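You operate a simulated robot arm through the tools that you are given. There is no shell and no other tool. Be economical: measure what you need, move in short steps, check, and stop when the job is done.

Carry out the task below with a simulated two-armed robot. There is one attempt and no reset: what you move stays moved.

JOB
Print the last results, shut the printer's open drawer, and file the report and its job card by result.
Fine: its job card bears the loaded program's number; leave the results page showing.

Only the result counts: the job must be done as asked and must still hold three seconds after the hand-in. Knocking over, shifting, dropping, spilling or breaking anything else fails it.

ROBOT AND FRAMES
Two 7-joint arms with two-finger parallel grippers on one trunk, on a base that drives. Base frame: it is fixed to the floor where the robot stands at the start and does not move with it; the origin is under the middle of the robot, x ahead of it, y to its left, z up. Readings come in m, degrees, newtons and seconds.
The left shoulder is at the start at [0.05, 0.161, 1.139], the right one opposite. With the tool pointing down near the work surface each hand reaches from about 0.1 to 0.66 m from the robot's upright axis, wherever it stands, measured 20 degrees to its own side. Places, roughly: job card [3, -0.75, 0.75]; load key [1.8, 0.3, 1.1]; low cabinet [-1.7, -1.8, 0.4]; report [-1.75, -1.75, 0.75]; run key [1.8, 0.3, 1.1]; save key [1.8, 0.2, 1.1]; screen down key [1.7, 0.2, 1.1]; screen up key [1.7, 0.1, 1.1]; top paper drawer [-0.3, -2.1, 0.4]. Payload 3.43 kg a hand.
Tool frame (each hand has its own): the origin (TCP) lies between the finger pads and is the grasp point; the fingertips stand 0.03 m ahead of it; z points along the fingers, y is the line along which they close. Largest opening 0.094 m; finger width 0.028, thickness 0.01; the body of the gripper, 0.05 by 0.096 m, starts 0.055 m behind the TCP.
Orientation is told as [roll, pitch, yaw] about the base's x, y, z axes, in that order, counted from this pose: with the fingers straight down and closing along the base's y, the tool's x points along the base's -x, its y along +y and its z along -z.

CONTROLS
- The arms move only by the tool arm_command. It takes "left_moves", "right_moves" or both (then of equal length, played together; a hand with none holds still); each is one flat list of numbers, 7 for each row, row after row: the closure, from 0 (fully open) to 1 (shut), then the shift along the tool's x, y, z in m, then the turn, a rotation vector about the tool's x, y, z in rad. In form: [jaw, dx, dy, dz, wx, wy, wz, jaw, dx, dy, dz, wx, wy, wz, ...]. A call has 1 to 10 rows; each row is the pose to reach, as a shift and turn from the pose commanded when the call began, along the tool's axes at that moment. A row lasts 0.2 s, in which the tool goes at most 0.05 m and 8.6 degrees; a call with a longer step from one row to the next is refused whole, and so is a gripper value outside its range. Where a pose cannot be reached the arm comes as near as it can. A force on the tool above 80 N (or 10 N above the force at the start of the call, whichever is more), or a blocked arm, ends the call early, and 0.2 s more pass. Each finger travels about 0.045 m/s and halts on what it meets, pressing with about 38 N; the grip force reading is that of the motor and also rises with nothing between the fingers. The clock runs only during rows and for 0.2 s after the last one: add rows that repeat a pose to give the fingers time. The reply holds the time, the measured pose of the TCP, the force on the tool along the base axes, the opening and the grip force, in the units named above and with some noise, with the torque about the TCP (base axes, N m) and any sound that the robot's microphone picked up.
- Cameras (640 x 400 px; columns grow to the right, rows downward): "scene" is now at [0.119, 0.0244, 1.3368]; the picture's right is [0.32, -0.95, 0.00], its down [0.21, 0.07, -0.98] and it looks along [0.92, 0.31, 0.22] (base axes); focal length 287 px, centre (320, 200). "left" rides on the left gripper at [0.076, -0.014, -0.103] in its tool frame; the picture's right is [0.18, 0.98, 0.00], its down [-0.75, 0.14, -0.64] and it looks along [-0.63, 0.12, 0.77] (tool axes); focal length 243 px, centre (320, 200). "right" rides on the right gripper at [0.076, 0.014, -0.102] in its tool frame; the picture's right is [-0.18, 0.98, 0.00], its down [-0.75, -0.14, -0.64] and it looks along [-0.63, -0.12, 0.77] (tool axes); focal length 243 px, centre (320, 200). There is no depth. A picture from a camera that has moved, and an enlarged one, comes with that camera's place and axes in the base frame and with its lens.
- snapshot(camera): a new picture of that camera. The clock stands still meanwhile.
- raise_lower(by): slides the trunk up (or, below 0, down) by that many m; the arms and the scene camera ride with it, the base frame stays. It gives what a move gives, with no picture.
- base_move(legs): drives the robot by 1 to 6 legs, each [ahead, left, turn to the left] in m, m and degrees, along the robot's own axes; the way and the turn of a leg run together, so that a leg with both is an arc; at most 1.5 m and 180 degrees a leg. The arms and the cameras ride along, it lands a little off, and it stops where it bumps. It gives what a move gives.
- pan_tilt(pan, tilt): turns the head with the scene camera to pan (to the left, within 80 degrees either way) and tilt (down, from -29 to 69), counted from straight ahead of the robot. It gives what a move gives.
- close_up(camera, box): a new picture of the part [left, top, right, bottom] of that camera's present view, enlarged. The clock stands still meanwhile.
- close_job(): hands the job in; it is judged then, once.

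Go step by step. Nothing tells you exact positions but the pictures and the camera data: compare them with the known pose of the tool, close in by small moves and look again before you grip or let go. The budget is 120 turns and 88 pictures, counting those below and the enlarged ones. Unless the task says otherwise, let go and move clear before handing in.

The tools are called after "Call:" by a JSON object that holds its "fn" and its "kwargs". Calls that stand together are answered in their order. arm_command: Moves the arms, as the interface text tells. Its arguments: {"type":"object","properties":{"left_moves":{"type":"array"},"right_moves":{"type":"array"}},"required":[]} The other tools are called the same way: raise_lower (by) slides the trunk up or down; base_move (legs) drives the base; pan_tilt (pan, tilt) turns the head that bears the scene camera; snapshot (camera) takes a picture; close_up (camera, box) takes an enlarged picture of a part of a camera's view; close_job () hands the job in.

At the start:

```text
t: 0.0
left_tcp_pos: [0.4494, 0.3467, 1.2501]
left_orientation: [0.0, -0.1, 0.1]
left_force: [1.6, -0.5, -0.6]
left_ft_torque: [-0.02, -0.02, 0.02]
left_gripper_width: 0.0939
left_finger_force: 0.1
right_tcp_pos: [0.3456, -0.0381, 1.3733]
right_orientation: [0.1, 0.0, -0.1]
right_force: [0.5, -0.1, -0.3]
right_ft_torque: [-0.04, 0.01, 0.01]
right_gripper_width: 0.094
right_finger_force: 0.0
trunk travel left (down, up): [-0.167, 0.1]
robot x, y, heading: [-0.0017, -0.0034, 0.1]
head pan, tilt: [18.7, -12.7]
```

scene: 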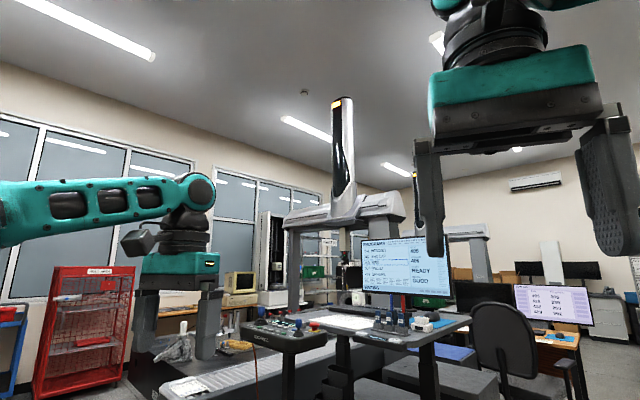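
right: 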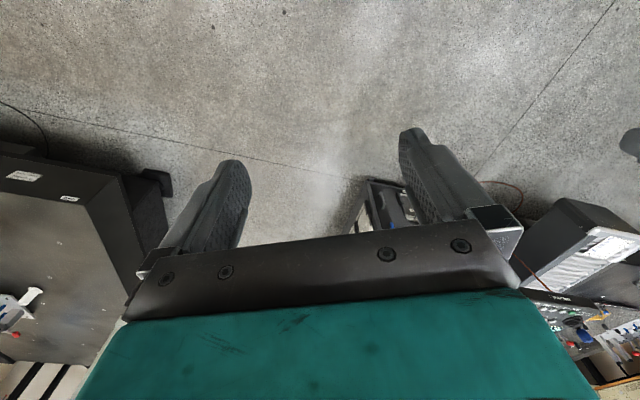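
left: 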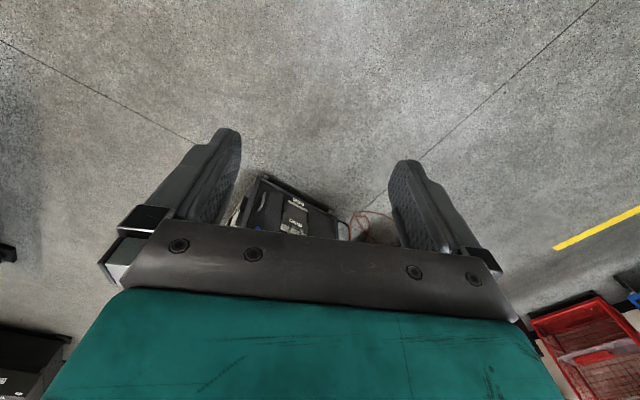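

The scene camera shows a metrology lab with a screen and a key panel ahead. I'll enlarge the screen and panel first.

Call:
{"fn": "close_up", "kwargs": {"camera": "scene", "box": [350, 225, 460, 300]}}

Call:
{"fn": "close_up", "kwargs": {"camera": "scene", "box": [230, 290, 470, 400]}}

Call:
{"fn": "close_up", "kwargs": {"camera": "scene", "box": [490, 270, 640, 370]}}

```text
5.33 times, centred on (405, 262) of scene
camera zoom: at [0.119, 0.0244, 1.3368], right [0.32, -0.95, 0.0], down [0.21, 0.07, -0.98], along [0.92, 0.31, 0.22], focal length 1529 px, centre (-133, -133)
```

zoom: 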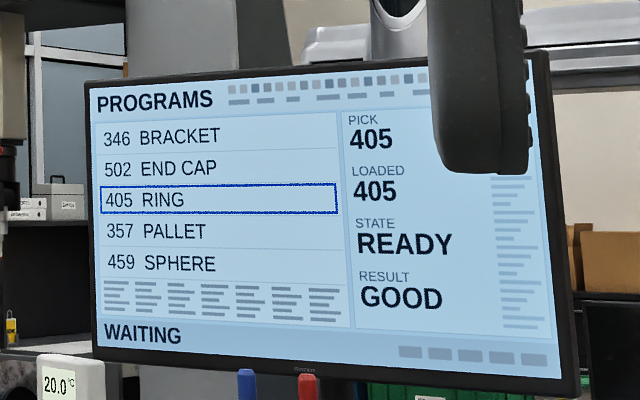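

```text
2.67 times, centred on (350, 345) of scene
camera zoom: at [0.119, 0.0244, 1.3368], right [0.32, -0.95, 0.0], down [0.21, 0.07, -0.98], along [0.92, 0.31, 0.22], focal length 765 px, centre (240, -187)
```

zoom: 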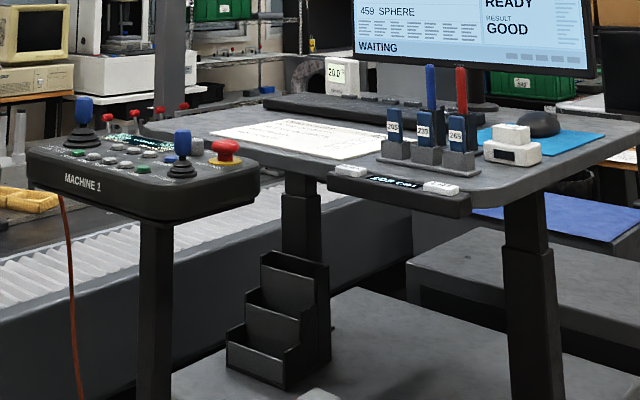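

```text
4.00 times, centred on (565, 320) of scene
camera zoom: at [0.119, 0.0244, 1.3368], right [0.32, -0.95, 0.0], down [0.21, 0.07, -0.98], along [0.92, 0.31, 0.22], focal length 1147 px, centre (-660, -280)
```

zoom: 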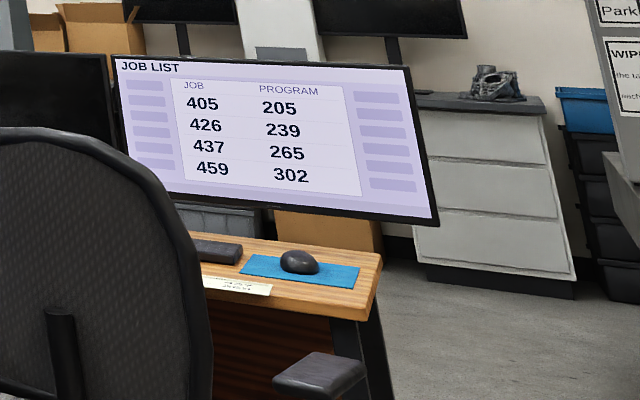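

The CMM screen shows program 405 loaded, READY/GOOD, on the PROGRAMS page. I'll drive closer to read the keys on the desk.

Call:
{"fn": "base_move", "kwargs": {"legs": [[0.6, 0.0, 0]]}}

Call:
{"fn": "pan_tilt", "kwargs": {"pan": 10, "tilt": 20}}

Call:
{"fn": "snapshot", "kwargs": {"camera": "scene"}}

```text
t: 3.4
left_tcp_pos: [1.0384, 0.352, 1.2498]
left_orientation: [0.0, -0.1, 0.5]
left_force: [0.1, 0.2, 0.7]
left_ft_torque: [0.01, 0.03, 0.03]
left_gripper_width: 0.0939
left_finger_force: 0.1
right_tcp_pos: [0.9356, -0.0338, 1.3722]
right_orientation: [0.1, 0.1, 0.4]
right_force: [0.9, 0.3, 0.5]
right_ft_torque: [-0.01, 0.0, -0.03]
right_gripper_width: 0.094
right_finger_force: 0.0
trunk travel left (down, up): [-0.167, 0.1]
robot x, y, heading: [0.5904, 0.0034, 0.5]
head pan, tilt: [18.7, -12.7]
```

```text
t: 4.3
left_tcp_pos: [1.0388, 0.3511, 1.2506]
left_orientation: [0.0, -0.1, 0.4]
left_force: [-1.0, 0.1, 0.2]
left_ft_torque: [0.01, 0.01, 0.01]
left_gripper_width: 0.094
left_finger_force: 0.1
right_tcp_pos: [0.9344, -0.0336, 1.3737]
right_orientation: [0.1, -0.1, 0.4]
right_force: [-0.3, -0.4, -0.9]
right_ft_torque: [-0.01, 0.02, -0.02]
right_gripper_width: 0.0941
right_finger_force: 0.0
trunk travel left (down, up): [-0.167, 0.1]
robot x, y, heading: [0.5907, 0.0038, 0.6]
head pan, tilt: [10.0, 20.0]
```

```text
81 pictures are left
camera scene: at [0.7229, 0.0172, 1.2854], right [0.18, -0.98, 0.0], down [-0.34, -0.06, -0.94], along [0.92, 0.17, -0.34], focal length 287 px, centre (320, 200)
```

scene: 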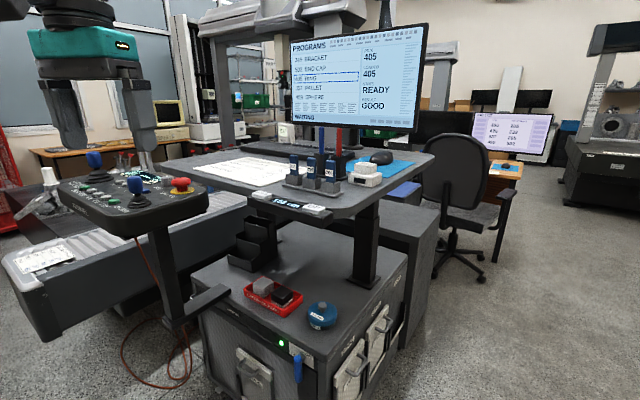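

Call:
{"fn": "close_up", "kwargs": {"camera": "scene", "box": [230, 125, 420, 225]}}

Call:
{"fn": "close_up", "kwargs": {"camera": "scene", "box": [50, 140, 220, 245]}}

```text
3.37 times, centred on (325, 175) of scene
camera zoom: at [0.7229, 0.0172, 1.2854], right [0.18, -0.98, 0.0], down [-0.34, -0.06, -0.94], along [0.92, 0.17, -0.34], focal length 966 px, centre (303, 284)
```

zoom: 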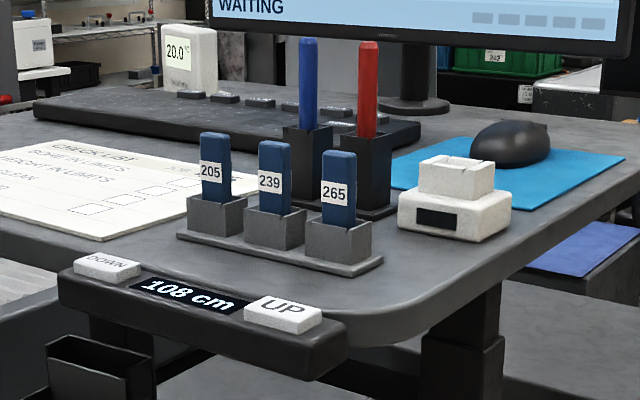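

```text
3.76 times, centred on (135, 192) of scene
camera zoom: at [0.7229, 0.0172, 1.2854], right [0.18, -0.98, 0.0], down [-0.34, -0.06, -0.94], along [0.92, 0.17, -0.34], focal length 1080 px, centre (1016, 228)
```

zoom: 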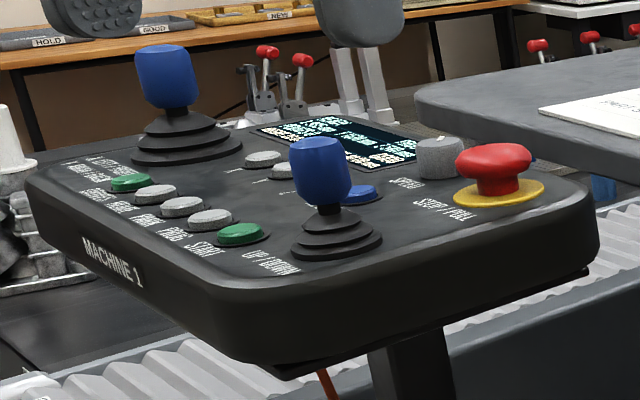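

The pod at the front of the desk adjusts the desk height (108 cm). The CMM keys seem to be on the low keyboard under the monitor, so I'll raise the trunk and enlarge that area.

Call:
{"fn": "raise_lower", "kwargs": {"by": 0.1}}

Call:
{"fn": "close_up", "kwargs": {"camera": "scene", "box": [230, 130, 390, 230]}}

```text
t: 5.7
left_tcp_pos: [1.0382, 0.3516, 1.3498]
left_orientation: [-0.1, 0.0, 0.5]
left_force: [-0.5, -0.5, 0.4]
left_ft_torque: [-0.02, -0.01, 0.0]
left_gripper_width: 0.094
left_finger_force: 0.0
right_tcp_pos: [0.9358, -0.0333, 1.4734]
right_orientation: [0.2, 0.0, 0.5]
right_force: [0.0, -0.2, -0.2]
right_ft_torque: [0.01, 0.01, 0.02]
right_gripper_width: 0.0943
right_finger_force: 0.1
trunk travel left (down, up): [-0.267, 0.0]
robot x, y, heading: [0.5939, 0.003, 0.5]
head pan, tilt: [10.0, 20.0]
```

```text
4.00 times, centred on (310, 180) of scene
camera zoom: at [0.7231, 0.0173, 1.3853], right [0.18, -0.98, 0.0], down [-0.34, -0.06, -0.94], along [0.92, 0.17, -0.34], focal length 1147 px, centre (360, 280)
```

zoom: 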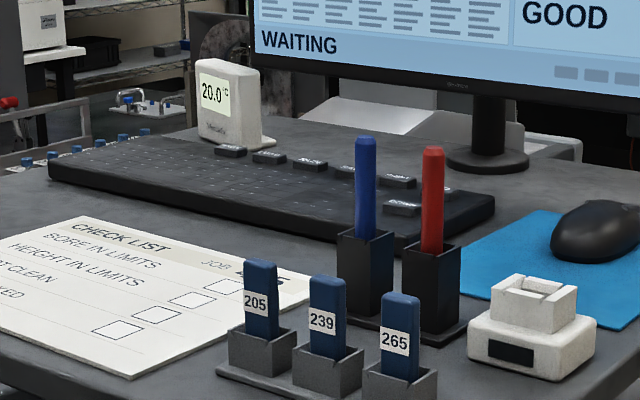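

Keys sit behind the pen holders. I'll drive forward a bit more and look again.

Call:
{"fn": "base_move", "kwargs": {"legs": [[0.3, -0.05, 0]]}}

Call:
{"fn": "pan_tilt", "kwargs": {"pan": 15, "tilt": 35}}

Call:
{"fn": "snapshot", "kwargs": {"camera": "scene"}}

```text
t: 7.8
left_tcp_pos: [1.3439, 0.3048, 1.3496]
left_orientation: [0.0, -0.1, 0.8]
left_force: [0.0, -0.4, -0.8]
left_ft_torque: [-0.02, 0.03, 0.02]
left_gripper_width: 0.0942
left_finger_force: 0.1
right_tcp_pos: [1.2429, -0.0794, 1.4728]
right_orientation: [0.1, 0.0, 0.8]
right_force: [0.0, -0.5, 0.1]
right_ft_torque: [0.01, 0.02, -0.01]
right_gripper_width: 0.0938
right_finger_force: 0.1
trunk travel left (down, up): [-0.267, 0.0]
robot x, y, heading: [0.8984, -0.0466, 0.7]
head pan, tilt: [10.0, 20.0]
```

```text
t: 8.5
left_tcp_pos: [1.3433, 0.3062, 1.3499]
left_orientation: [0.0, -0.1, 0.9]
left_force: [0.8, -0.6, 0.3]
left_ft_torque: [-0.01, -0.03, 0.0]
left_gripper_width: 0.094
left_finger_force: 0.1
right_tcp_pos: [1.2428, -0.0801, 1.4726]
right_orientation: [0.1, -0.1, 0.7]
right_force: [0.0, -0.5, -0.1]
right_ft_torque: [-0.01, 0.03, 0.01]
right_gripper_width: 0.0938
right_finger_force: 0.1
trunk travel left (down, up): [-0.267, 0.0]
robot x, y, heading: [0.8969, -0.0462, 0.8]
head pan, tilt: [15.0, 35.0]
```

```text
77 pictures are left
camera scene: at [1.0234, -0.0242, 1.3616], right [0.27, -0.96, 0.0], down [-0.55, -0.16, -0.82], along [0.79, 0.22, -0.57], focal length 287 px, centre (320, 200)
```

scene: 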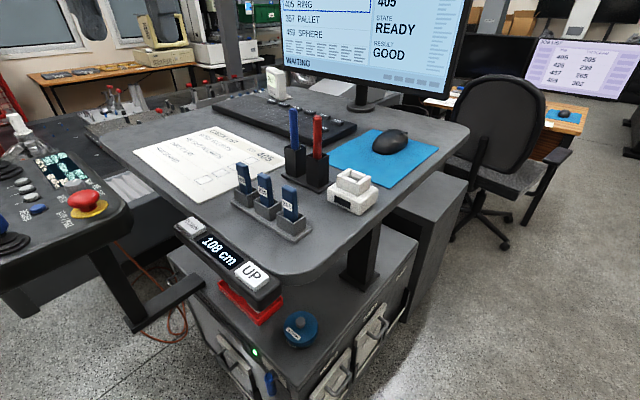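

Call:
{"fn": "close_up", "kwargs": {"camera": "scene", "box": [205, 85, 365, 185]}}

Call:
{"fn": "close_up", "kwargs": {"camera": "scene", "box": [150, 100, 310, 200]}}

```text
4.00 times, centred on (285, 135) of scene
camera zoom: at [1.0234, -0.0242, 1.3616], right [0.27, -0.96, 0.0], down [-0.55, -0.16, -0.82], along [0.79, 0.22, -0.57], focal length 1147 px, centre (460, 460)
```

zoom: 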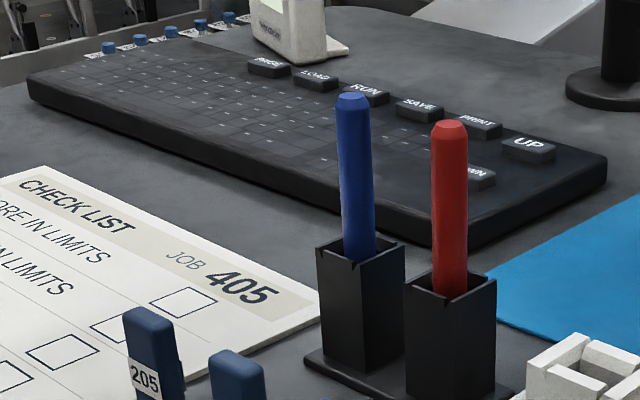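

```text
4.00 times, centred on (230, 150) of scene
camera zoom: at [1.0234, -0.0242, 1.3616], right [0.27, -0.96, 0.0], down [-0.55, -0.16, -0.82], along [0.79, 0.22, -0.57], focal length 1147 px, centre (680, 400)
```

zoom: 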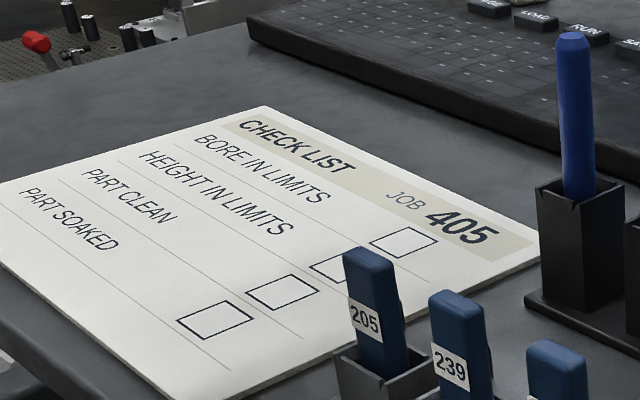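

The keyboard keys read PAGE, LOAD, RUN, SAVE, PRINT, UP, DOWN. PAGE is at about (1.82, 0.35) and PRINT at about (1.73, 0.16). I'll pull the arms in, then stand at the right edge of the desk so the left arm can reach the row.

Call:
{"fn": "arm_command", "kwargs": {"left_moves": [1, 0.04, 0, 0, 0, 0, 0, 1, 0.08, 0, 0, 0, 0, 0, 1, 0.12, 0, 0, 0, 0, 0, 1, 0.16, 0, 0, 0, 0, 0, 1, 0.2, 0, 0, 0, 0, 0], "right_moves": [0, 0.01, -0.03, 0, 0, 0, 0, 0, 0.02, -0.06, 0, 0, 0, 0, 0, 0.03, -0.09, 0, 0, 0, 0, 0, 0.04, -0.12, 0, 0, 0, 0, 0, 0.05, -0.15, 0, 0, 0, 0]}}

Call:
{"fn": "base_move", "kwargs": {"legs": [[0.1, -0.2, 0], [0.32, -0.01, 0]]}}

Call:
{"fn": "pan_tilt", "kwargs": {"pan": 55, "tilt": 30}}

Call:
{"fn": "snapshot", "kwargs": {"camera": "scene"}}

```text
t: 9.7
left_tcp_pos: [1.1402, 0.3026, 1.3506]
left_orientation: [-0.1, 0.0, 0.7]
left_force: [0.5, -0.2, -0.8]
left_ft_torque: [-0.01, -0.02, 0.02]
left_gripper_width: 0.0
left_finger_force: 10.2
right_tcp_pos: [1.2083, -0.21, 1.4641]
right_orientation: [0.0, -0.2, 0.9]
right_force: [-0.2, 0.0, 0.2]
right_ft_torque: [-0.01, -0.02, 0.02]
right_gripper_width: 0.0941
right_finger_force: 0.0
right hand out of reach, approached as far as the arm can: row 4, 5
trunk travel left (down, up): [-0.267, 0.0]
robot x, y, heading: [0.8957, -0.0474, 0.7]
head pan, tilt: [15.0, 35.0]
```

```text
t: 13.9
left_tcp_pos: [1.5551, 0.0587, 1.3501]
left_orientation: [0.0, 0.0, 0.5]
left_force: [-0.9, 0.0, -0.4]
left_ft_torque: [0.02, 0.01, -0.01]
left_gripper_width: 0.0
left_finger_force: 33.2
right_tcp_pos: [1.6203, -0.453, 1.4634]
right_orientation: [0.1, 0.0, 0.5]
right_force: [0.5, -0.7, -0.4]
right_ft_torque: [0.01, 0.03, 0.03]
right_gripper_width: 0.094
right_finger_force: 0.0
trunk travel left (down, up): [-0.267, 0.0]
robot x, y, heading: [1.3081, -0.2863, 0.4]
head pan, tilt: [15.0, 35.0]
```

```text
t: 14.9
left_tcp_pos: [1.5545, 0.0596, 1.3494]
left_orientation: [0.1, -0.1, 0.6]
left_force: [-0.3, -0.2, 0.8]
left_ft_torque: [0.03, -0.02, 0.01]
left_gripper_width: 0.0
left_finger_force: 32.5
right_tcp_pos: [1.6197, -0.4534, 1.4645]
right_orientation: [0.1, -0.1, 0.5]
right_force: [0.8, 0.2, -0.2]
right_ft_torque: [-0.03, -0.01, 0.0]
right_gripper_width: 0.0939
right_finger_force: 0.1
trunk travel left (down, up): [-0.267, 0.0]
robot x, y, heading: [1.3084, -0.287, 0.9]
head pan, tilt: [55.0, 30.0]
```

```text
74 pictures are left
camera scene: at [1.401, -0.2153, 1.3693], right [0.82, -0.57, 0.0], down [-0.28, -0.41, -0.87], along [0.49, 0.71, -0.5], focal length 287 px, centre (320, 200)
```

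scene: 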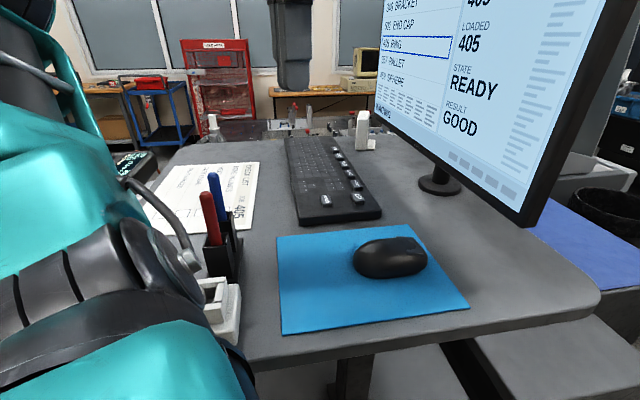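

The view is good, but the left elbow hangs low near the tokens and pens. I'll check its clearance before going on.

Call:
{"fn": "pan_tilt", "kwargs": {"pan": 80, "tilt": 45}}

Call:
{"fn": "snapshot", "kwargs": {"camera": "scene"}}

Call:
{"fn": "snapshot", "kwargs": {"camera": "left"}}

```text
t: 15.8
left_tcp_pos: [1.5547, 0.0592, 1.3502]
left_orientation: [0.0, -0.1, 0.6]
left_force: [-0.3, 0.2, 0.1]
left_ft_torque: [-0.01, 0.0, 0.01]
left_gripper_width: 0.0002
left_finger_force: 32.8
right_tcp_pos: [1.6196, -0.4526, 1.4632]
right_orientation: [0.1, -0.1, 0.7]
right_force: [0.0, -0.1, 0.3]
right_ft_torque: [0.01, 0.03, -0.02]
right_gripper_width: 0.0939
right_finger_force: 0.0
trunk travel left (down, up): [-0.267, 0.0]
robot x, y, heading: [1.3062, -0.2916, 1.0]
head pan, tilt: [80.0, 45.0]
```

```text
73 pictures are left
camera scene: at [1.3633, -0.2096, 1.3467], right [0.99, -0.16, 0.0], down [-0.12, -0.7, -0.71], along [0.12, 0.7, -0.71], focal length 287 px, centre (320, 200)
```

scene: 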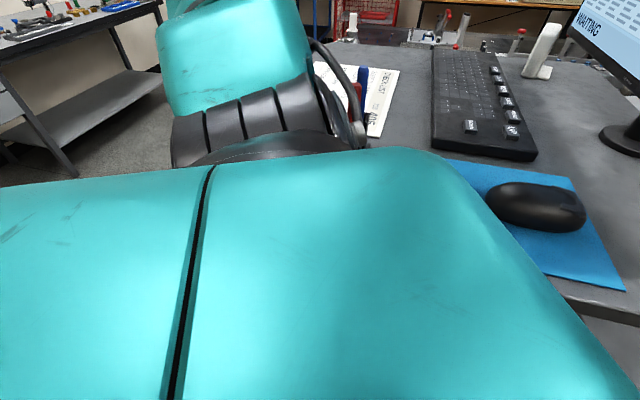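

```text
72 pictures are left
camera left: at [1.4784, 0.0444, 1.4515], right [-0.2, 0.98, 0.0], down [0.75, 0.15, 0.64], along [0.63, 0.13, -0.77], focal length 243 px, centre (320, 200)
```

left: 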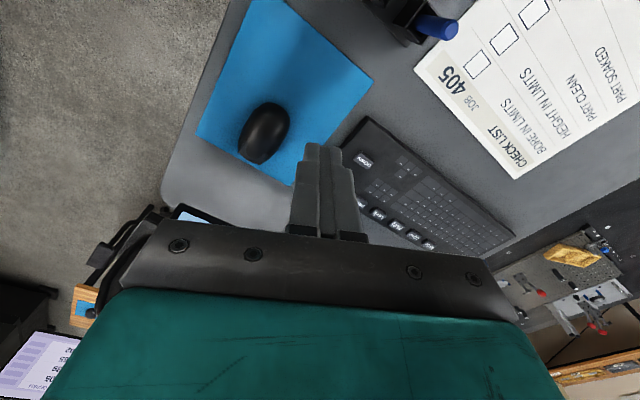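

Call:
{"fn": "close_up", "kwargs": {"camera": "left", "box": [330, 140, 490, 240]}}

```text
4.00 times, centred on (410, 190) of left
camera zoom: at [1.4784, 0.0444, 1.4515], right [-0.2, 0.98, 0.0], down [0.75, 0.15, 0.64], along [0.63, 0.13, -0.77], focal length 970 px, centre (-40, 240)
```

zoom: 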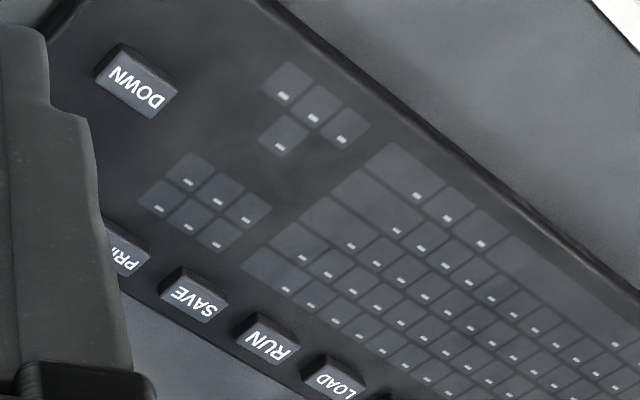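

Nothing was bumped. Combining both views puts PAGE at about (1.825, 0.354, 1.11) and PRINT at about (1.745, 0.17, 1.11). Next, I'll bring the closed left fingers over PAGE.

Call:
{"fn": "arm_command", "kwargs": {"left_moves": [1, -0.027, 0.0294, 0.005, 0, 0, 0.041, 1, -0.054, 0.0588, 0.01, 0, 0, 0.082, 1, -0.081, 0.0882, 0.015, 0, 0, 0.123, 1, -0.108, 0.1176, 0.02, 0, 0, 0.164, 1, -0.135, 0.147, 0.025, 0, 0, 0.205, 1, -0.162, 0.1764, 0.03, 0, 0, 0.246, 1, -0.189, 0.2058, 0.035, 0, 0, 0.287, 1, -0.216, 0.2352, 0.04, 0, 0, 0.328, 1, -0.243, 0.2646, 0.045, 0, 0, 0.369, 1, -0.27, 0.294, 0.05, 0, 0, 0.41]}}

Call:
{"fn": "pan_tilt", "kwargs": {"pan": 55, "tilt": 25}}

Call:
{"fn": "snapshot", "kwargs": {"camera": "scene"}}

Call:
{"fn": "snapshot", "kwargs": {"camera": "left"}}

```text
t: 18.0
left_tcp_pos: [1.7728, 0.2959, 1.2857]
left_orientation: [0.1, -0.1, -22.2]
left_force: [-0.7, 0.0, -0.3]
left_ft_torque: [0.03, 0.02, -0.08]
left_gripper_width: 0.0002
left_finger_force: 33.2
left hand out of reach, approached as far as the arm can: row 8, 9, 10
right_tcp_pos: [1.6233, -0.4522, 1.4627]
right_orientation: [0.0, 0.0, 0.6]
right_force: [1.5, -0.6, -0.5]
right_ft_torque: [0.0, 0.03, 0.03]
right_gripper_width: 0.094
right_finger_force: 0.1
trunk travel left (down, up): [-0.267, 0.0]
robot x, y, heading: [1.3108, -0.2922, 0.6]
head pan, tilt: [80.0, 45.0]
```

```text
t: 18.9
left_tcp_pos: [1.7707, 0.2961, 1.2871]
left_orientation: [0.1, 0.0, -22.2]
left_force: [0.0, 1.0, -0.1]
left_ft_torque: [-0.01, -0.03, 0.04]
left_gripper_width: 0.0001
left_finger_force: 33.0
right_tcp_pos: [1.6201, -0.4522, 1.4646]
right_orientation: [0.0, -0.1, 0.7]
right_force: [0.1, -0.7, 0.0]
right_ft_torque: [0.01, -0.01, -0.02]
right_gripper_width: 0.0941
right_finger_force: 0.0
trunk travel left (down, up): [-0.267, 0.0]
robot x, y, heading: [1.3113, -0.2906, 0.4]
head pan, tilt: [55.0, 25.0]
```

```text
70 pictures are left
camera scene: at [1.402, -0.2136, 1.3772], right [0.83, -0.56, 0.0], down [-0.24, -0.35, -0.91], along [0.51, 0.75, -0.42], focal length 287 px, centre (320, 200)
```

scene: 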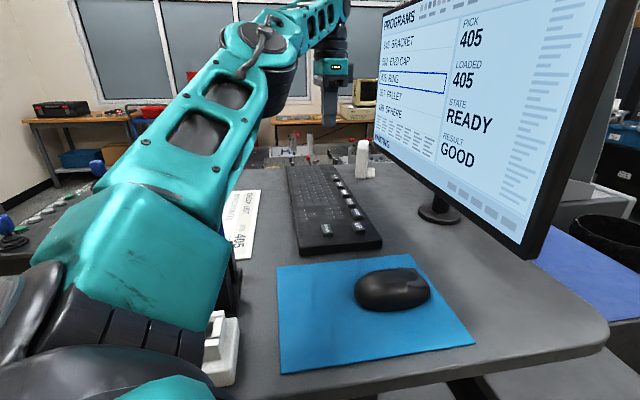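

```text
69 pictures are left
camera left: at [1.6948, 0.3108, 1.3889], right [0.2, 0.98, 0.0], down [0.75, -0.15, 0.64], along [0.63, -0.13, -0.77], focal length 243 px, centre (320, 200)
```

left: 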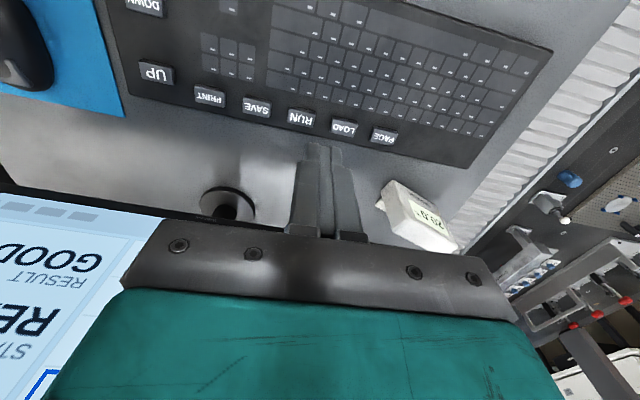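

The tool is about 8 cm short of PAGE. I'll tilt the fingers outward to extend the reach and check the resulting pose.

Call:
{"fn": "arm_command", "kwargs": {"left_moves": [1, 0, 0, 0, -0.1, -0.042, 0, 1, 0, 0, 0, -0.2, -0.084, 0, 1, 0, 0, 0, -0.3, -0.126, 0, 1, 0, 0, 0, -0.417, -0.175, 0, 1, 0, 0, 0, -0.417, -0.175, 0]}}

```text
t: 20.1
left_tcp_pos: [1.7711, 0.2946, 1.2856]
left_orientation: [24.3, -9.9, -25.1]
left_force: [0.1, -0.4, 0.1]
left_ft_torque: [0.0, 0.02, 0.05]
left_gripper_width: 0.0
left_finger_force: 33.0
right_tcp_pos: [1.6194, -0.4524, 1.4629]
right_orientation: [0.3, -0.1, 0.5]
right_force: [-0.3, 0.1, 0.5]
right_ft_torque: [0.02, -0.01, 0.0]
right_gripper_width: 0.094
right_finger_force: 0.0
trunk travel left (down, up): [-0.267, 0.0]
robot x, y, heading: [1.3108, -0.2861, 0.8]
head pan, tilt: [55.0, 25.0]
```

Call:
{"fn": "arm_command", "kwargs": {"left_moves": [1, -0.0029, 0.0085, 0.038, 0, 0, 0, 1, -0.0058, 0.017, 0.076, 0, 0, 0, 1, -0.0087, 0.0256, 0.113, 0, 0, 0, 1, -0.0087, 0.0256, 0.113, 0, 0, 0]}}

Call:
{"fn": "close_up", "kwargs": {"camera": "scene", "box": [270, 120, 430, 220]}}

Call:
{"fn": "close_up", "kwargs": {"camera": "left", "box": [160, 0, 480, 200]}}

```text
t: 21.1
left_tcp_pos: [1.8192, 0.3473, 1.198]
left_orientation: [24.2, -9.8, -25.0]
left_force: [-0.8, 0.8, 0.4]
left_ft_torque: [-0.01, 0.0, -0.01]
left_gripper_width: 0.0
left_finger_force: 32.8
right_tcp_pos: [1.6189, -0.4531, 1.4641]
right_orientation: [0.2, -0.1, 0.6]
right_force: [-0.7, 0.2, 0.3]
right_ft_torque: [0.01, 0.02, -0.01]
right_gripper_width: 0.0939
right_finger_force: 0.0
trunk travel left (down, up): [-0.267, 0.0]
robot x, y, heading: [1.3119, -0.2864, 0.5]
head pan, tilt: [55.0, 25.0]
```

```text
4.00 times, centred on (350, 170) of scene
camera zoom: at [1.4014, -0.2142, 1.3774], right [0.82, -0.57, 0.0], down [-0.24, -0.35, -0.91], along [0.51, 0.75, -0.42], focal length 1147 px, centre (200, 320)
```

zoom: 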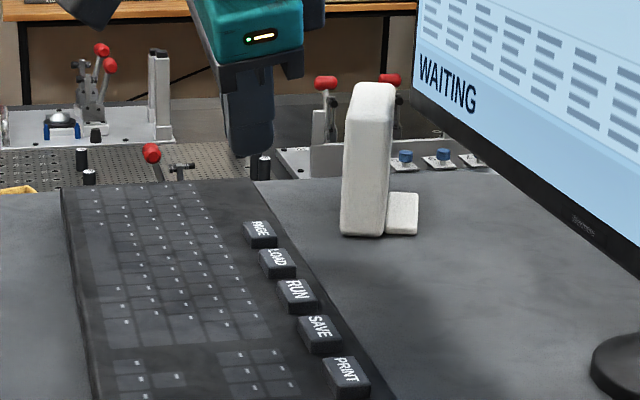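

```text
2.00 times, centred on (320, 100) of left
camera zoom: at [1.7144, 0.3351, 1.2696], right [0.15, 0.92, 0.37], down [0.52, -0.39, 0.76], along [0.84, 0.07, -0.53], focal length 485 px, centre (320, 400)
```

zoom: 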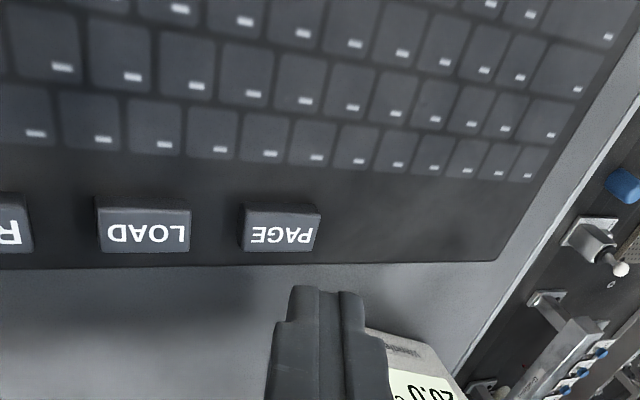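

PAGE resolves to (1.841, 0.360, 1.11) in both views. I'll press it now and come back up.

Call:
{"fn": "arm_command", "kwargs": {"left_moves": [1, -0.0007, -0.0064, 0.025, 0, 0, 0, 1, -0.0013, -0.0127, 0.0502, 0, 0, 0, 1, 0.0008, -0.0175, 0.0609, 0, 0, 0, 1, 0.0018, -0.0199, 0.0663, 0, 0, 0, 1, 0.0018, -0.0199, 0.0663, 0, 0, 0]}}

Call:
{"fn": "close_up", "kwargs": {"camera": "scene", "box": [270, 0, 590, 200]}}

```text
t: 22.3
left_tcp_pos: [1.8325, 0.35, 1.1338]
left_orientation: [24.7, -10.1, -25.1]
left_force: [2.8, 9.2, 23.6]
left_ft_torque: [0.45, 0.03, -0.03]
left_gripper_width: 0.0
left_finger_force: 32.7
right_tcp_pos: [1.618, -0.4541, 1.4652]
right_orientation: [0.1, -0.2, 0.5]
right_force: [-0.1, -0.4, 0.1]
right_ft_torque: [0.0, 0.02, -0.02]
right_gripper_width: 0.0938
right_finger_force: 0.2
trunk travel left (down, up): [-0.267, 0.0]
robot x, y, heading: [1.3074, -0.2883, 0.5]
head pan, tilt: [55.0, 25.0]
heard: click
```

```text
2.00 times, centred on (430, 100) of scene
camera zoom: at [1.4001, -0.2154, 1.3778], right [0.82, -0.57, 0.0], down [-0.24, -0.35, -0.91], along [0.51, 0.75, -0.42], focal length 574 px, centre (100, 400)
```

zoom: 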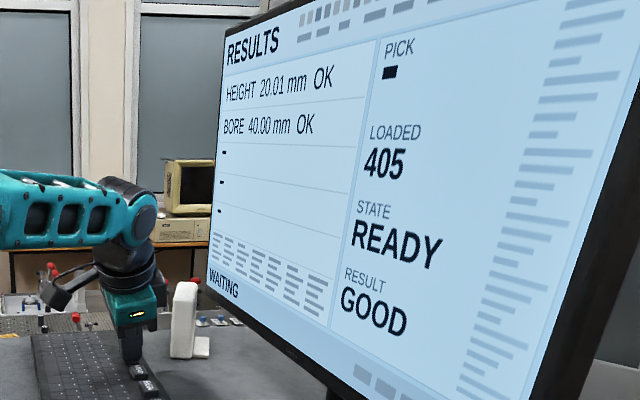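

The RESULTS page is showing with result GOOD, and all measurements are OK. Next I'll lift and move over PRINT.

Call:
{"fn": "arm_command", "kwargs": {"left_moves": [1, -0.0069, 0.0162, -0.0359, 0, 0, 0, 1, -0.0138, 0.0324, -0.0718, 0, 0, 0, 1, -0.0134, -0.0054, -0.0889, 0, 0, 0, 1, -0.013, -0.0432, -0.106, 0, 0, 0, 1, -0.0125, -0.081, -0.1231, 0, 0, 0, 1, -0.0121, -0.1188, -0.1403, 0, 0, 0, 1, -0.0116, -0.1566, -0.1575, 0, 0, 0, 1, -0.0116, -0.1566, -0.1575, 0, 0, 0]}}

Call:
{"fn": "close_up", "kwargs": {"camera": "left", "box": [160, 0, 480, 200]}}

```text
t: 24.1
left_tcp_pos: [1.7425, 0.1633, 1.2132]
left_orientation: [24.0, -9.8, -24.9]
left_force: [0.2, -0.3, 0.1]
left_ft_torque: [0.01, -0.01, 0.02]
left_gripper_width: 0.0004
left_finger_force: 32.8
right_tcp_pos: [1.6203, -0.4516, 1.4644]
right_orientation: [0.0, -0.1, 0.5]
right_force: [0.2, -0.4, 0.2]
right_ft_torque: [-0.04, -0.02, 0.05]
right_gripper_width: 0.0941
right_finger_force: 0.0
trunk travel left (down, up): [-0.267, 0.0]
robot x, y, heading: [1.3101, -0.2864, 0.2]
head pan, tilt: [55.0, 25.0]
```

```text
2.00 times, centred on (320, 100) of left
camera zoom: at [1.6372, 0.1519, 1.2848], right [0.15, 0.92, 0.36], down [0.52, -0.39, 0.76], along [0.84, 0.07, -0.53], focal length 485 px, centre (320, 400)
```

zoom: 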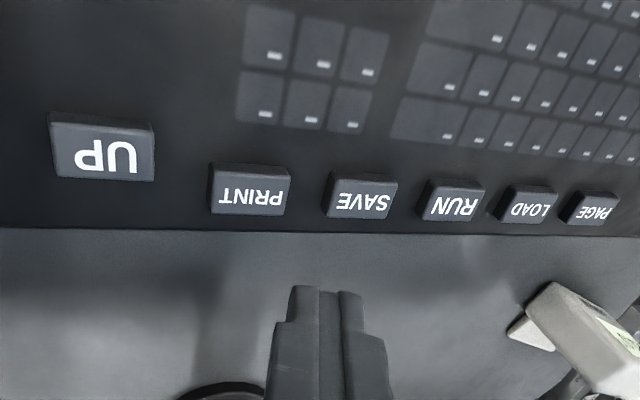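

The fingertip is right over PRINT at (1.753, 0.172). Pressing straight down.

Call:
{"fn": "arm_command", "kwargs": {"left_moves": [1, 0.0069, -0.0162, 0.0359, 0, 0, 0, 1, 0.0112, -0.0263, 0.0583, 0, 0, 0, 1, 0.0133, -0.0312, 0.0691, 0, 0, 0, 1, 0.0143, -0.0336, 0.0744, 0, 0, 0, 1, 0.0143, -0.0336, 0.0744, 0, 0, 0]}}

Call:
{"fn": "close_up", "kwargs": {"camera": "scene", "box": [270, 0, 590, 200]}}

```text
t: 25.3
left_tcp_pos: [1.7441, 0.1648, 1.1337]
left_orientation: [25.1, -10.4, -25.1]
left_force: [1.4, 10.1, 37.4]
left_ft_torque: [0.56, 0.09, -0.05]
left_gripper_width: 0.0
left_finger_force: 32.5
right_tcp_pos: [1.6164, -0.4543, 1.464]
right_orientation: [0.1, -0.2, 0.6]
right_force: [0.0, 0.2, -0.4]
right_ft_torque: [-0.02, 0.02, -0.02]
right_gripper_width: 0.0942
right_finger_force: 0.1
trunk travel left (down, up): [-0.267, 0.0]
robot x, y, heading: [1.3091, -0.2908, 0.7]
head pan, tilt: [55.0, 25.0]
heard: click
```

```text
2.00 times, centred on (430, 100) of scene
camera zoom: at [1.3993, -0.2156, 1.3781], right [0.82, -0.57, 0.0], down [-0.24, -0.35, -0.91], along [0.51, 0.75, -0.42], focal length 574 px, centre (100, 400)
```

zoom: 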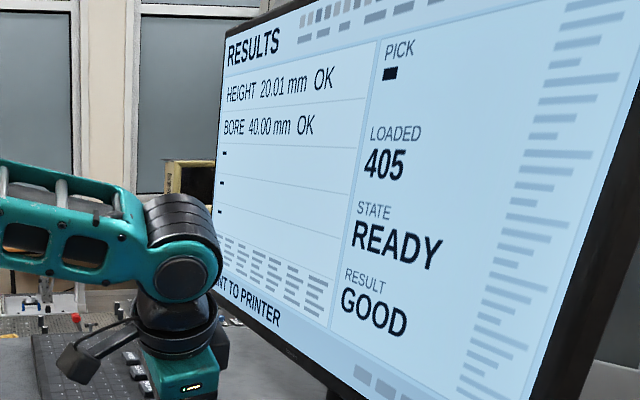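

"SENT TO PRINTER" is displayed. I'll lift up and withdraw the left arm.

Call:
{"fn": "arm_command", "kwargs": {"left_moves": [1, -0.0073, 0.0172, -0.0381, 0, 0, 0, 1, -0.0147, 0.0344, -0.0762, 0, 0, 0, 1, -0.022, 0.0517, -0.1144, 0, 0, 0, 1, -0.0293, 0.0689, -0.1525, 0, 0, 0, 1, -0.008, 0.0411, -0.1692, 0.07, 0.029, 0, 1, 0.0134, 0.0132, -0.1859, 0.14, 0.058, 0, 1, 0.0347, -0.0146, -0.2026, 0.21, 0.087, 0, 1, 0.056, -0.0424, -0.2192, 0.28, 0.117, 0, 1, 0.0774, -0.0703, -0.2359, 0.35, 0.146, 0, 1, 0.0987, -0.0981, -0.2526, 0.417, 0.175, 0]}}

Call:
{"fn": "pan_tilt", "kwargs": {"pan": -30, "tilt": 15}}

Call:
{"fn": "snapshot", "kwargs": {"camera": "scene"}}

```text
t: 27.5
left_tcp_pos: [1.5425, 0.0417, 1.3008]
left_orientation: [0.0, 0.0, -22.7]
left_force: [-0.7, 0.2, -0.2]
left_ft_torque: [0.03, -0.03, 0.03]
left_gripper_width: 0.0001
left_finger_force: 33.3
right_tcp_pos: [1.6198, -0.4534, 1.4634]
right_orientation: [0.1, -0.1, 0.5]
right_force: [-0.2, -0.6, 0.1]
right_ft_torque: [0.03, 0.0, 0.02]
right_gripper_width: 0.0938
right_finger_force: 0.1
trunk travel left (down, up): [-0.267, 0.0]
robot x, y, heading: [1.3107, -0.2912, 0.5]
head pan, tilt: [55.0, 25.0]
```

```text
t: 29.1
left_tcp_pos: [1.5441, 0.0418, 1.2997]
left_orientation: [-0.1, -0.1, -22.9]
left_force: [0.3, -0.6, 0.5]
left_ft_torque: [-0.02, 0.01, 0.05]
left_gripper_width: 0.0
left_finger_force: 32.4
right_tcp_pos: [1.6195, -0.452, 1.4629]
right_orientation: [0.2, -0.1, 0.6]
right_force: [0.3, -1.4, -0.2]
right_ft_torque: [-0.02, -0.02, 0.02]
right_gripper_width: 0.0939
right_finger_force: 0.1
trunk travel left (down, up): [-0.267, 0.0]
robot x, y, heading: [1.3075, -0.2894, 1.1]
head pan, tilt: [-30.0, 15.0]
```

```text
63 pictures are left
camera scene: at [1.4312, -0.3356, 1.3935], right [-0.49, -0.87, 0.0], down [-0.23, 0.13, -0.97], along [0.84, -0.47, -0.26], focal length 287 px, centre (320, 200)
```

scene: 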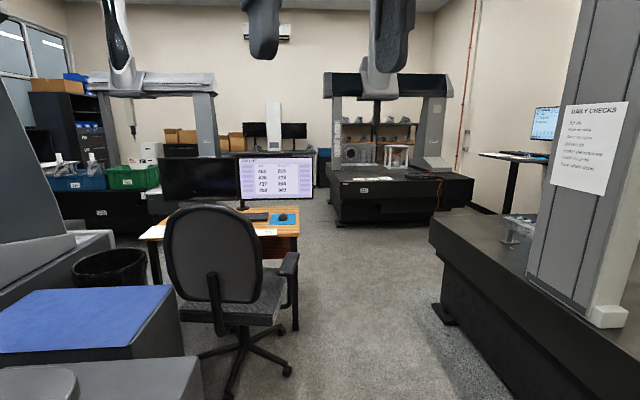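

The job cards lie on the wooden desk near (3, -0.8). I'll zoom in on it.

Call:
{"fn": "close_up", "kwargs": {"camera": "scene", "box": [130, 145, 330, 270]}}

Call:
{"fn": "close_up", "kwargs": {"camera": "scene", "box": [430, 90, 640, 220]}}

```text
3.20 times, centred on (230, 208) of scene
camera zoom: at [1.4312, -0.3356, 1.3935], right [-0.49, -0.87, 0.0], down [-0.23, 0.13, -0.97], along [0.84, -0.47, -0.26], focal length 918 px, centre (608, 176)
```

zoom: 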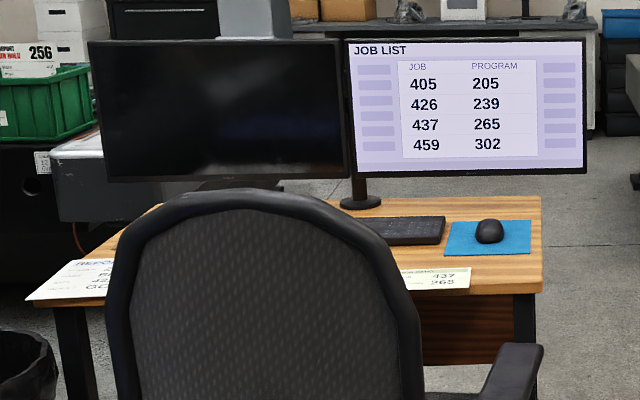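

```text
3.05 times, centred on (535, 155) of scene
camera zoom: at [1.4312, -0.3356, 1.3935], right [-0.49, -0.87, 0.0], down [-0.23, 0.13, -0.97], along [0.84, -0.47, -0.26], focal length 874 px, centre (-335, 337)
```

zoom: 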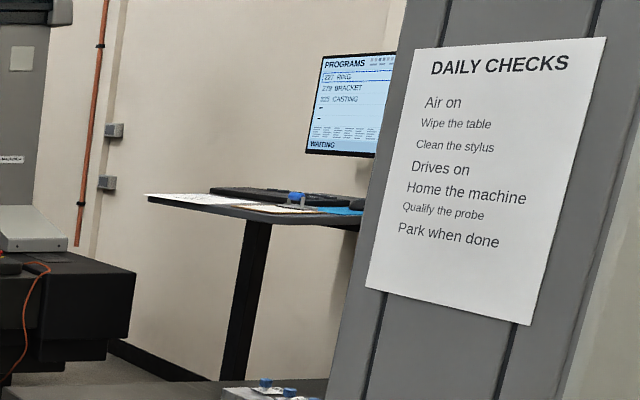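

One visible card reads 437/265, and others are behind the chair. I'll back off sideways and drive toward the desk by the open aisle.

Call:
{"fn": "base_move", "kwargs": {"legs": [[-0.05, -0.7, 0], [0.85, -0.1, 0]]}}

Call:
{"fn": "pan_tilt", "kwargs": {"pan": 20, "tilt": 25}}

Call:
{"fn": "snapshot", "kwargs": {"camera": "scene"}}

```text
t: 39.9
left_tcp_pos: [2.3673, -0.7399, 1.3004]
left_orientation: [0.0, -0.1, -22.0]
left_force: [0.8, -0.4, -0.4]
left_ft_torque: [0.03, 0.02, 0.01]
left_gripper_width: 0.0001
left_finger_force: 32.4
right_tcp_pos: [2.4492, -1.2333, 1.4645]
right_orientation: [0.1, 0.0, 1.3]
right_force: [-0.7, 0.3, -0.4]
right_ft_torque: [0.0, -0.01, -0.03]
right_gripper_width: 0.0941
right_finger_force: 0.1
trunk travel left (down, up): [-0.267, 0.0]
robot x, y, heading: [2.1378, -1.0741, 1.6]
head pan, tilt: [-30.0, 15.0]
```

```text
t: 41.1
left_tcp_pos: [2.3677, -0.7394, 1.3007]
left_orientation: [0.0, -0.1, -21.9]
left_force: [-1.1, -0.2, 0.1]
left_ft_torque: [0.0, 0.02, 0.0]
left_gripper_width: 0.0
left_finger_force: 33.5
right_tcp_pos: [2.4505, -1.2339, 1.4644]
right_orientation: [0.1, 0.0, 1.3]
right_force: [-0.3, 0.3, 0.3]
right_ft_torque: [-0.02, 0.02, 0.0]
right_gripper_width: 0.094
right_finger_force: 0.0
trunk travel left (down, up): [-0.267, 0.0]
robot x, y, heading: [2.1381, -1.074, 1.2]
head pan, tilt: [20.0, 25.0]
```

```text
60 pictures are left
camera scene: at [2.2641, -1.0405, 1.3773], right [0.36, -0.93, 0.0], down [-0.39, -0.15, -0.91], along [0.84, 0.33, -0.42], focal length 287 px, centre (320, 200)
```

scene: 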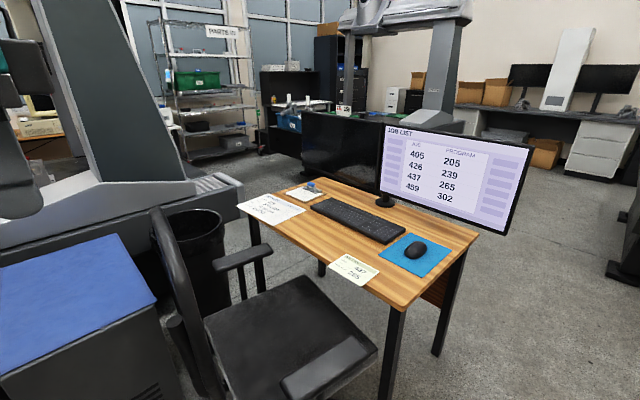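

Call:
{"fn": "close_up", "kwargs": {"camera": "scene", "box": [230, 170, 390, 290]}}

Call:
{"fn": "pan_tilt", "kwargs": {"pan": -70, "tilt": 15}}

Call:
{"fn": "snapshot", "kwargs": {"camera": "scene"}}

```text
3.33 times, centred on (310, 230) of scene
camera zoom: at [2.2641, -1.0405, 1.3773], right [0.36, -0.93, 0.0], down [-0.39, -0.15, -0.91], along [0.84, 0.33, -0.42], focal length 956 px, centre (353, 100)
```

zoom: 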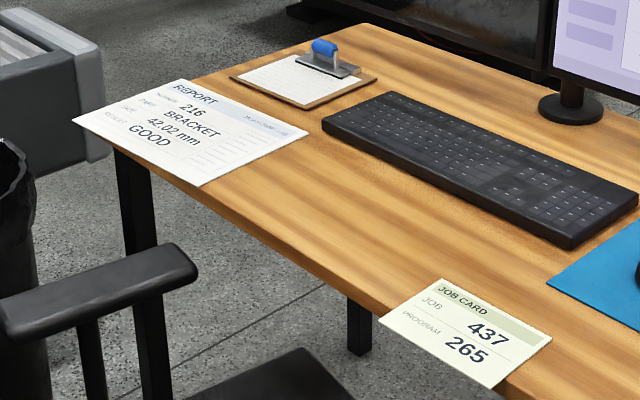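

```text
t: 42.8
left_tcp_pos: [2.3673, -0.7399, 1.2993]
left_orientation: [0.0, -0.1, -22.0]
left_force: [-0.5, 0.0, -0.4]
left_ft_torque: [0.01, -0.02, 0.0]
left_gripper_width: 0.0
left_finger_force: 33.4
right_tcp_pos: [2.4507, -1.2338, 1.4638]
right_orientation: [0.1, 0.0, 1.4]
right_force: [-0.5, -0.5, -0.3]
right_ft_torque: [0.03, -0.01, 0.01]
right_gripper_width: 0.0941
right_finger_force: 0.0
trunk travel left (down, up): [-0.267, 0.0]
robot x, y, heading: [2.1355, -1.0718, 1.3]
head pan, tilt: [-70.0, 15.0]
```

```text
58 pictures are left
camera scene: at [2.2124, -1.1609, 1.3935], right [-0.93, -0.36, 0.0], down [-0.09, 0.24, -0.97], along [0.35, -0.9, -0.26], focal length 287 px, centre (320, 200)
```

scene: 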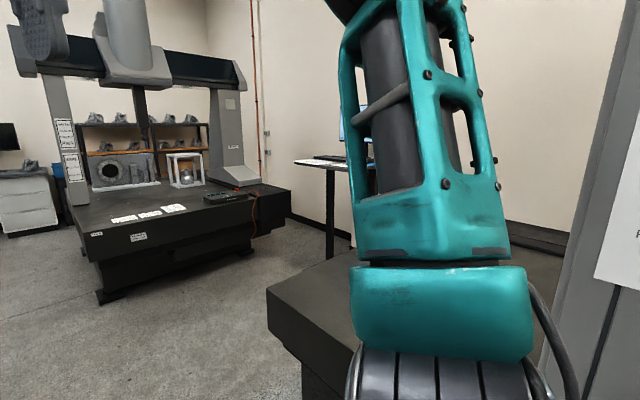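

The desk holds job card 437/265, an old report 216, and a clipboard. I see more cards on the far granite table, so I'll zoom in on those.

Call:
{"fn": "close_up", "kwargs": {"camera": "scene", "box": [85, 190, 245, 250]}}

Call:
{"fn": "close_up", "kwargs": {"camera": "scene", "box": [40, 110, 120, 160]}}

```text
4.00 times, centred on (165, 220) of scene
camera zoom: at [2.2124, -1.1609, 1.3935], right [-0.93, -0.36, 0.0], down [-0.09, 0.24, -0.97], along [0.35, -0.9, -0.26], focal length 1147 px, centre (940, 120)
```

zoom: 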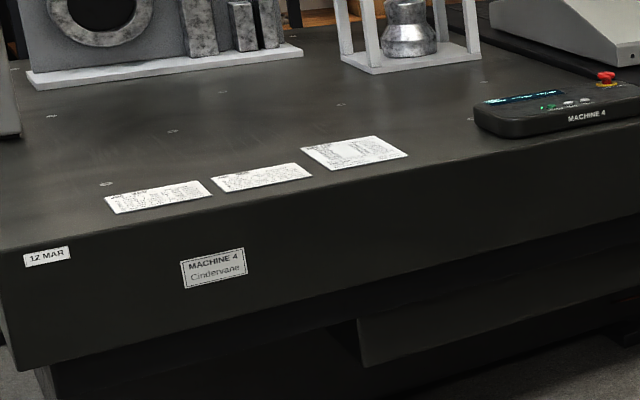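

```text
8.00 times, centred on (80, 135) of scene
camera zoom: at [2.2124, -1.1609, 1.3935], right [-0.93, -0.36, 0.0], down [-0.09, 0.24, -0.97], along [0.35, -0.9, -0.26], focal length 2294 px, centre (2240, 720)
```

zoom: 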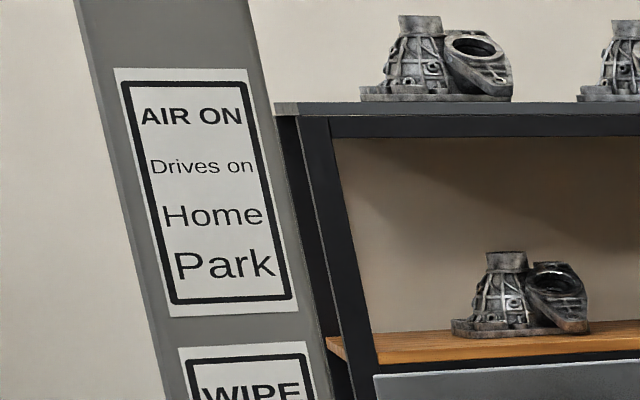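

Those are only notes on Machine 4, so the right card may be near the printer. I'll turn around and look that way.

Call:
{"fn": "base_move", "kwargs": {"legs": [[-0.5, 0.0, 0], [0, 0, -150]]}}

Call:
{"fn": "pan_tilt", "kwargs": {"pan": 0, "tilt": 15}}

Call:
{"fn": "snapshot", "kwargs": {"camera": "scene"}}

```text
t: 51.9
left_tcp_pos: [1.6031, -1.4864, 1.2997]
left_orientation: [-0.1, -0.1, -173.3]
left_force: [0.1, 0.7, -0.4]
left_ft_torque: [0.0, -0.02, 0.02]
left_gripper_width: 0.0
left_finger_force: 33.4
right_tcp_pos: [1.2926, -1.0923, 1.4629]
right_orientation: [0.1, -0.1, -149.9]
right_force: [0.0, 0.1, 0.0]
right_ft_torque: [0.0, 0.0, -0.01]
right_gripper_width: 0.0941
right_finger_force: 0.1
trunk travel left (down, up): [-0.267, 0.0]
robot x, y, heading: [1.6442, -1.0842, -149.9]
head pan, tilt: [-70.0, 15.0]
```

```text
t: 53.3
left_tcp_pos: [1.604, -1.4867, 1.2992]
left_orientation: [0.0, -0.1, -173.3]
left_force: [0.2, 0.1, 0.8]
left_ft_torque: [0.04, 0.01, 0.0]
left_gripper_width: 0.0
left_finger_force: 32.8
right_tcp_pos: [1.2936, -1.0934, 1.4631]
right_orientation: [0.0, -0.1, -149.9]
right_force: [-0.3, -0.6, 0.2]
right_ft_torque: [-0.03, 0.02, -0.01]
right_gripper_width: 0.0939
right_finger_force: 0.0
trunk travel left (down, up): [-0.267, 0.0]
robot x, y, heading: [1.6446, -1.0849, -150.1]
head pan, tilt: [0.0, 15.0]
```

```text
55 pictures are left
camera scene: at [1.531, -1.1523, 1.3935], right [-0.5, 0.87, 0.0], down [0.22, 0.13, -0.97], along [-0.84, -0.48, -0.26], focal length 287 px, centre (320, 200)
```

scene: 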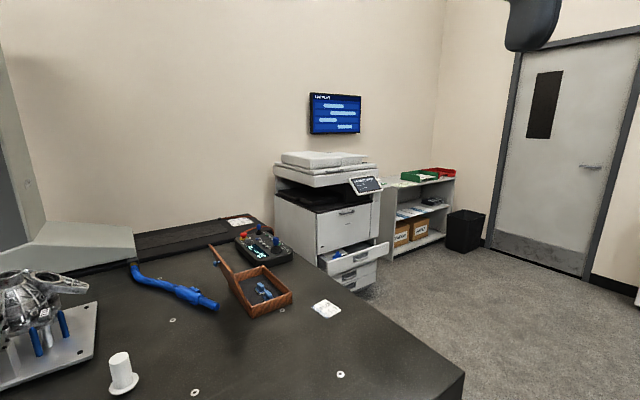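

Call:
{"fn": "close_up", "kwargs": {"camera": "scene", "box": [260, 80, 500, 300]}}

Call:
{"fn": "close_up", "kwargs": {"camera": "scene", "box": [360, 150, 480, 225]}}

Call:
{"fn": "close_up", "kwargs": {"camera": "scene", "box": [180, 200, 360, 330]}}

```text
1.82 times, centred on (380, 190) of scene
camera zoom: at [1.531, -1.1523, 1.3935], right [-0.5, 0.87, 0.0], down [0.22, 0.13, -0.97], along [-0.84, -0.48, -0.26], focal length 521 px, centre (211, 218)
```

zoom: 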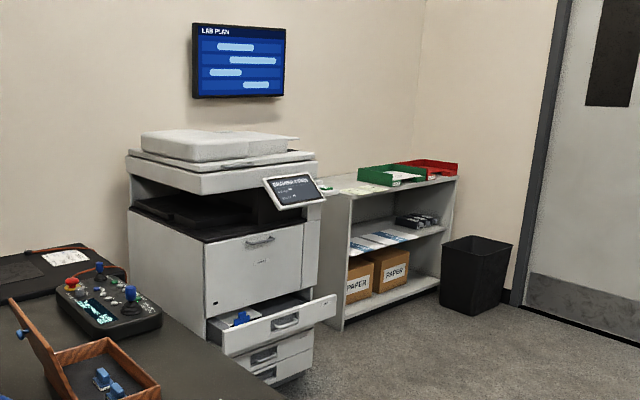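

```text
5.33 times, centred on (420, 188) of scene
camera zoom: at [1.531, -1.1523, 1.3935], right [-0.5, 0.87, 0.0], down [0.22, 0.13, -0.97], along [-0.84, -0.48, -0.26], focal length 1529 px, centre (-213, 267)
```

zoom: 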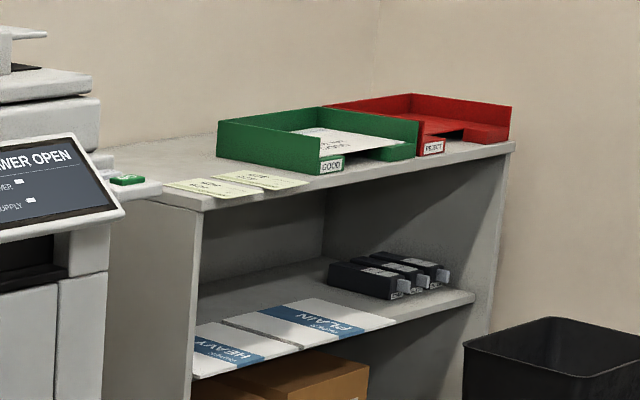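

```text
3.08 times, centred on (270, 265) of scene
camera zoom: at [1.531, -1.1523, 1.3935], right [-0.5, 0.87, 0.0], down [0.22, 0.13, -0.97], along [-0.84, -0.48, -0.26], focal length 882 px, centre (474, 0)
```

zoom: 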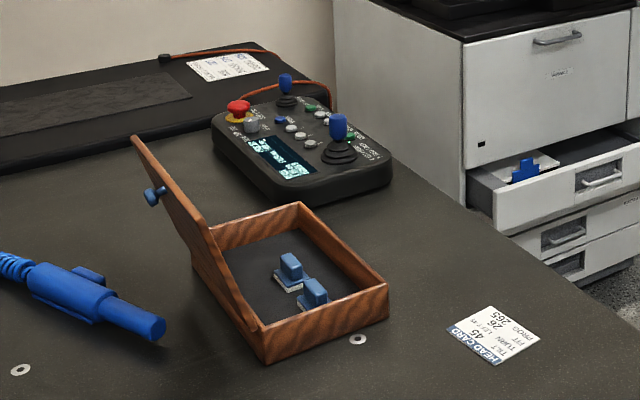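

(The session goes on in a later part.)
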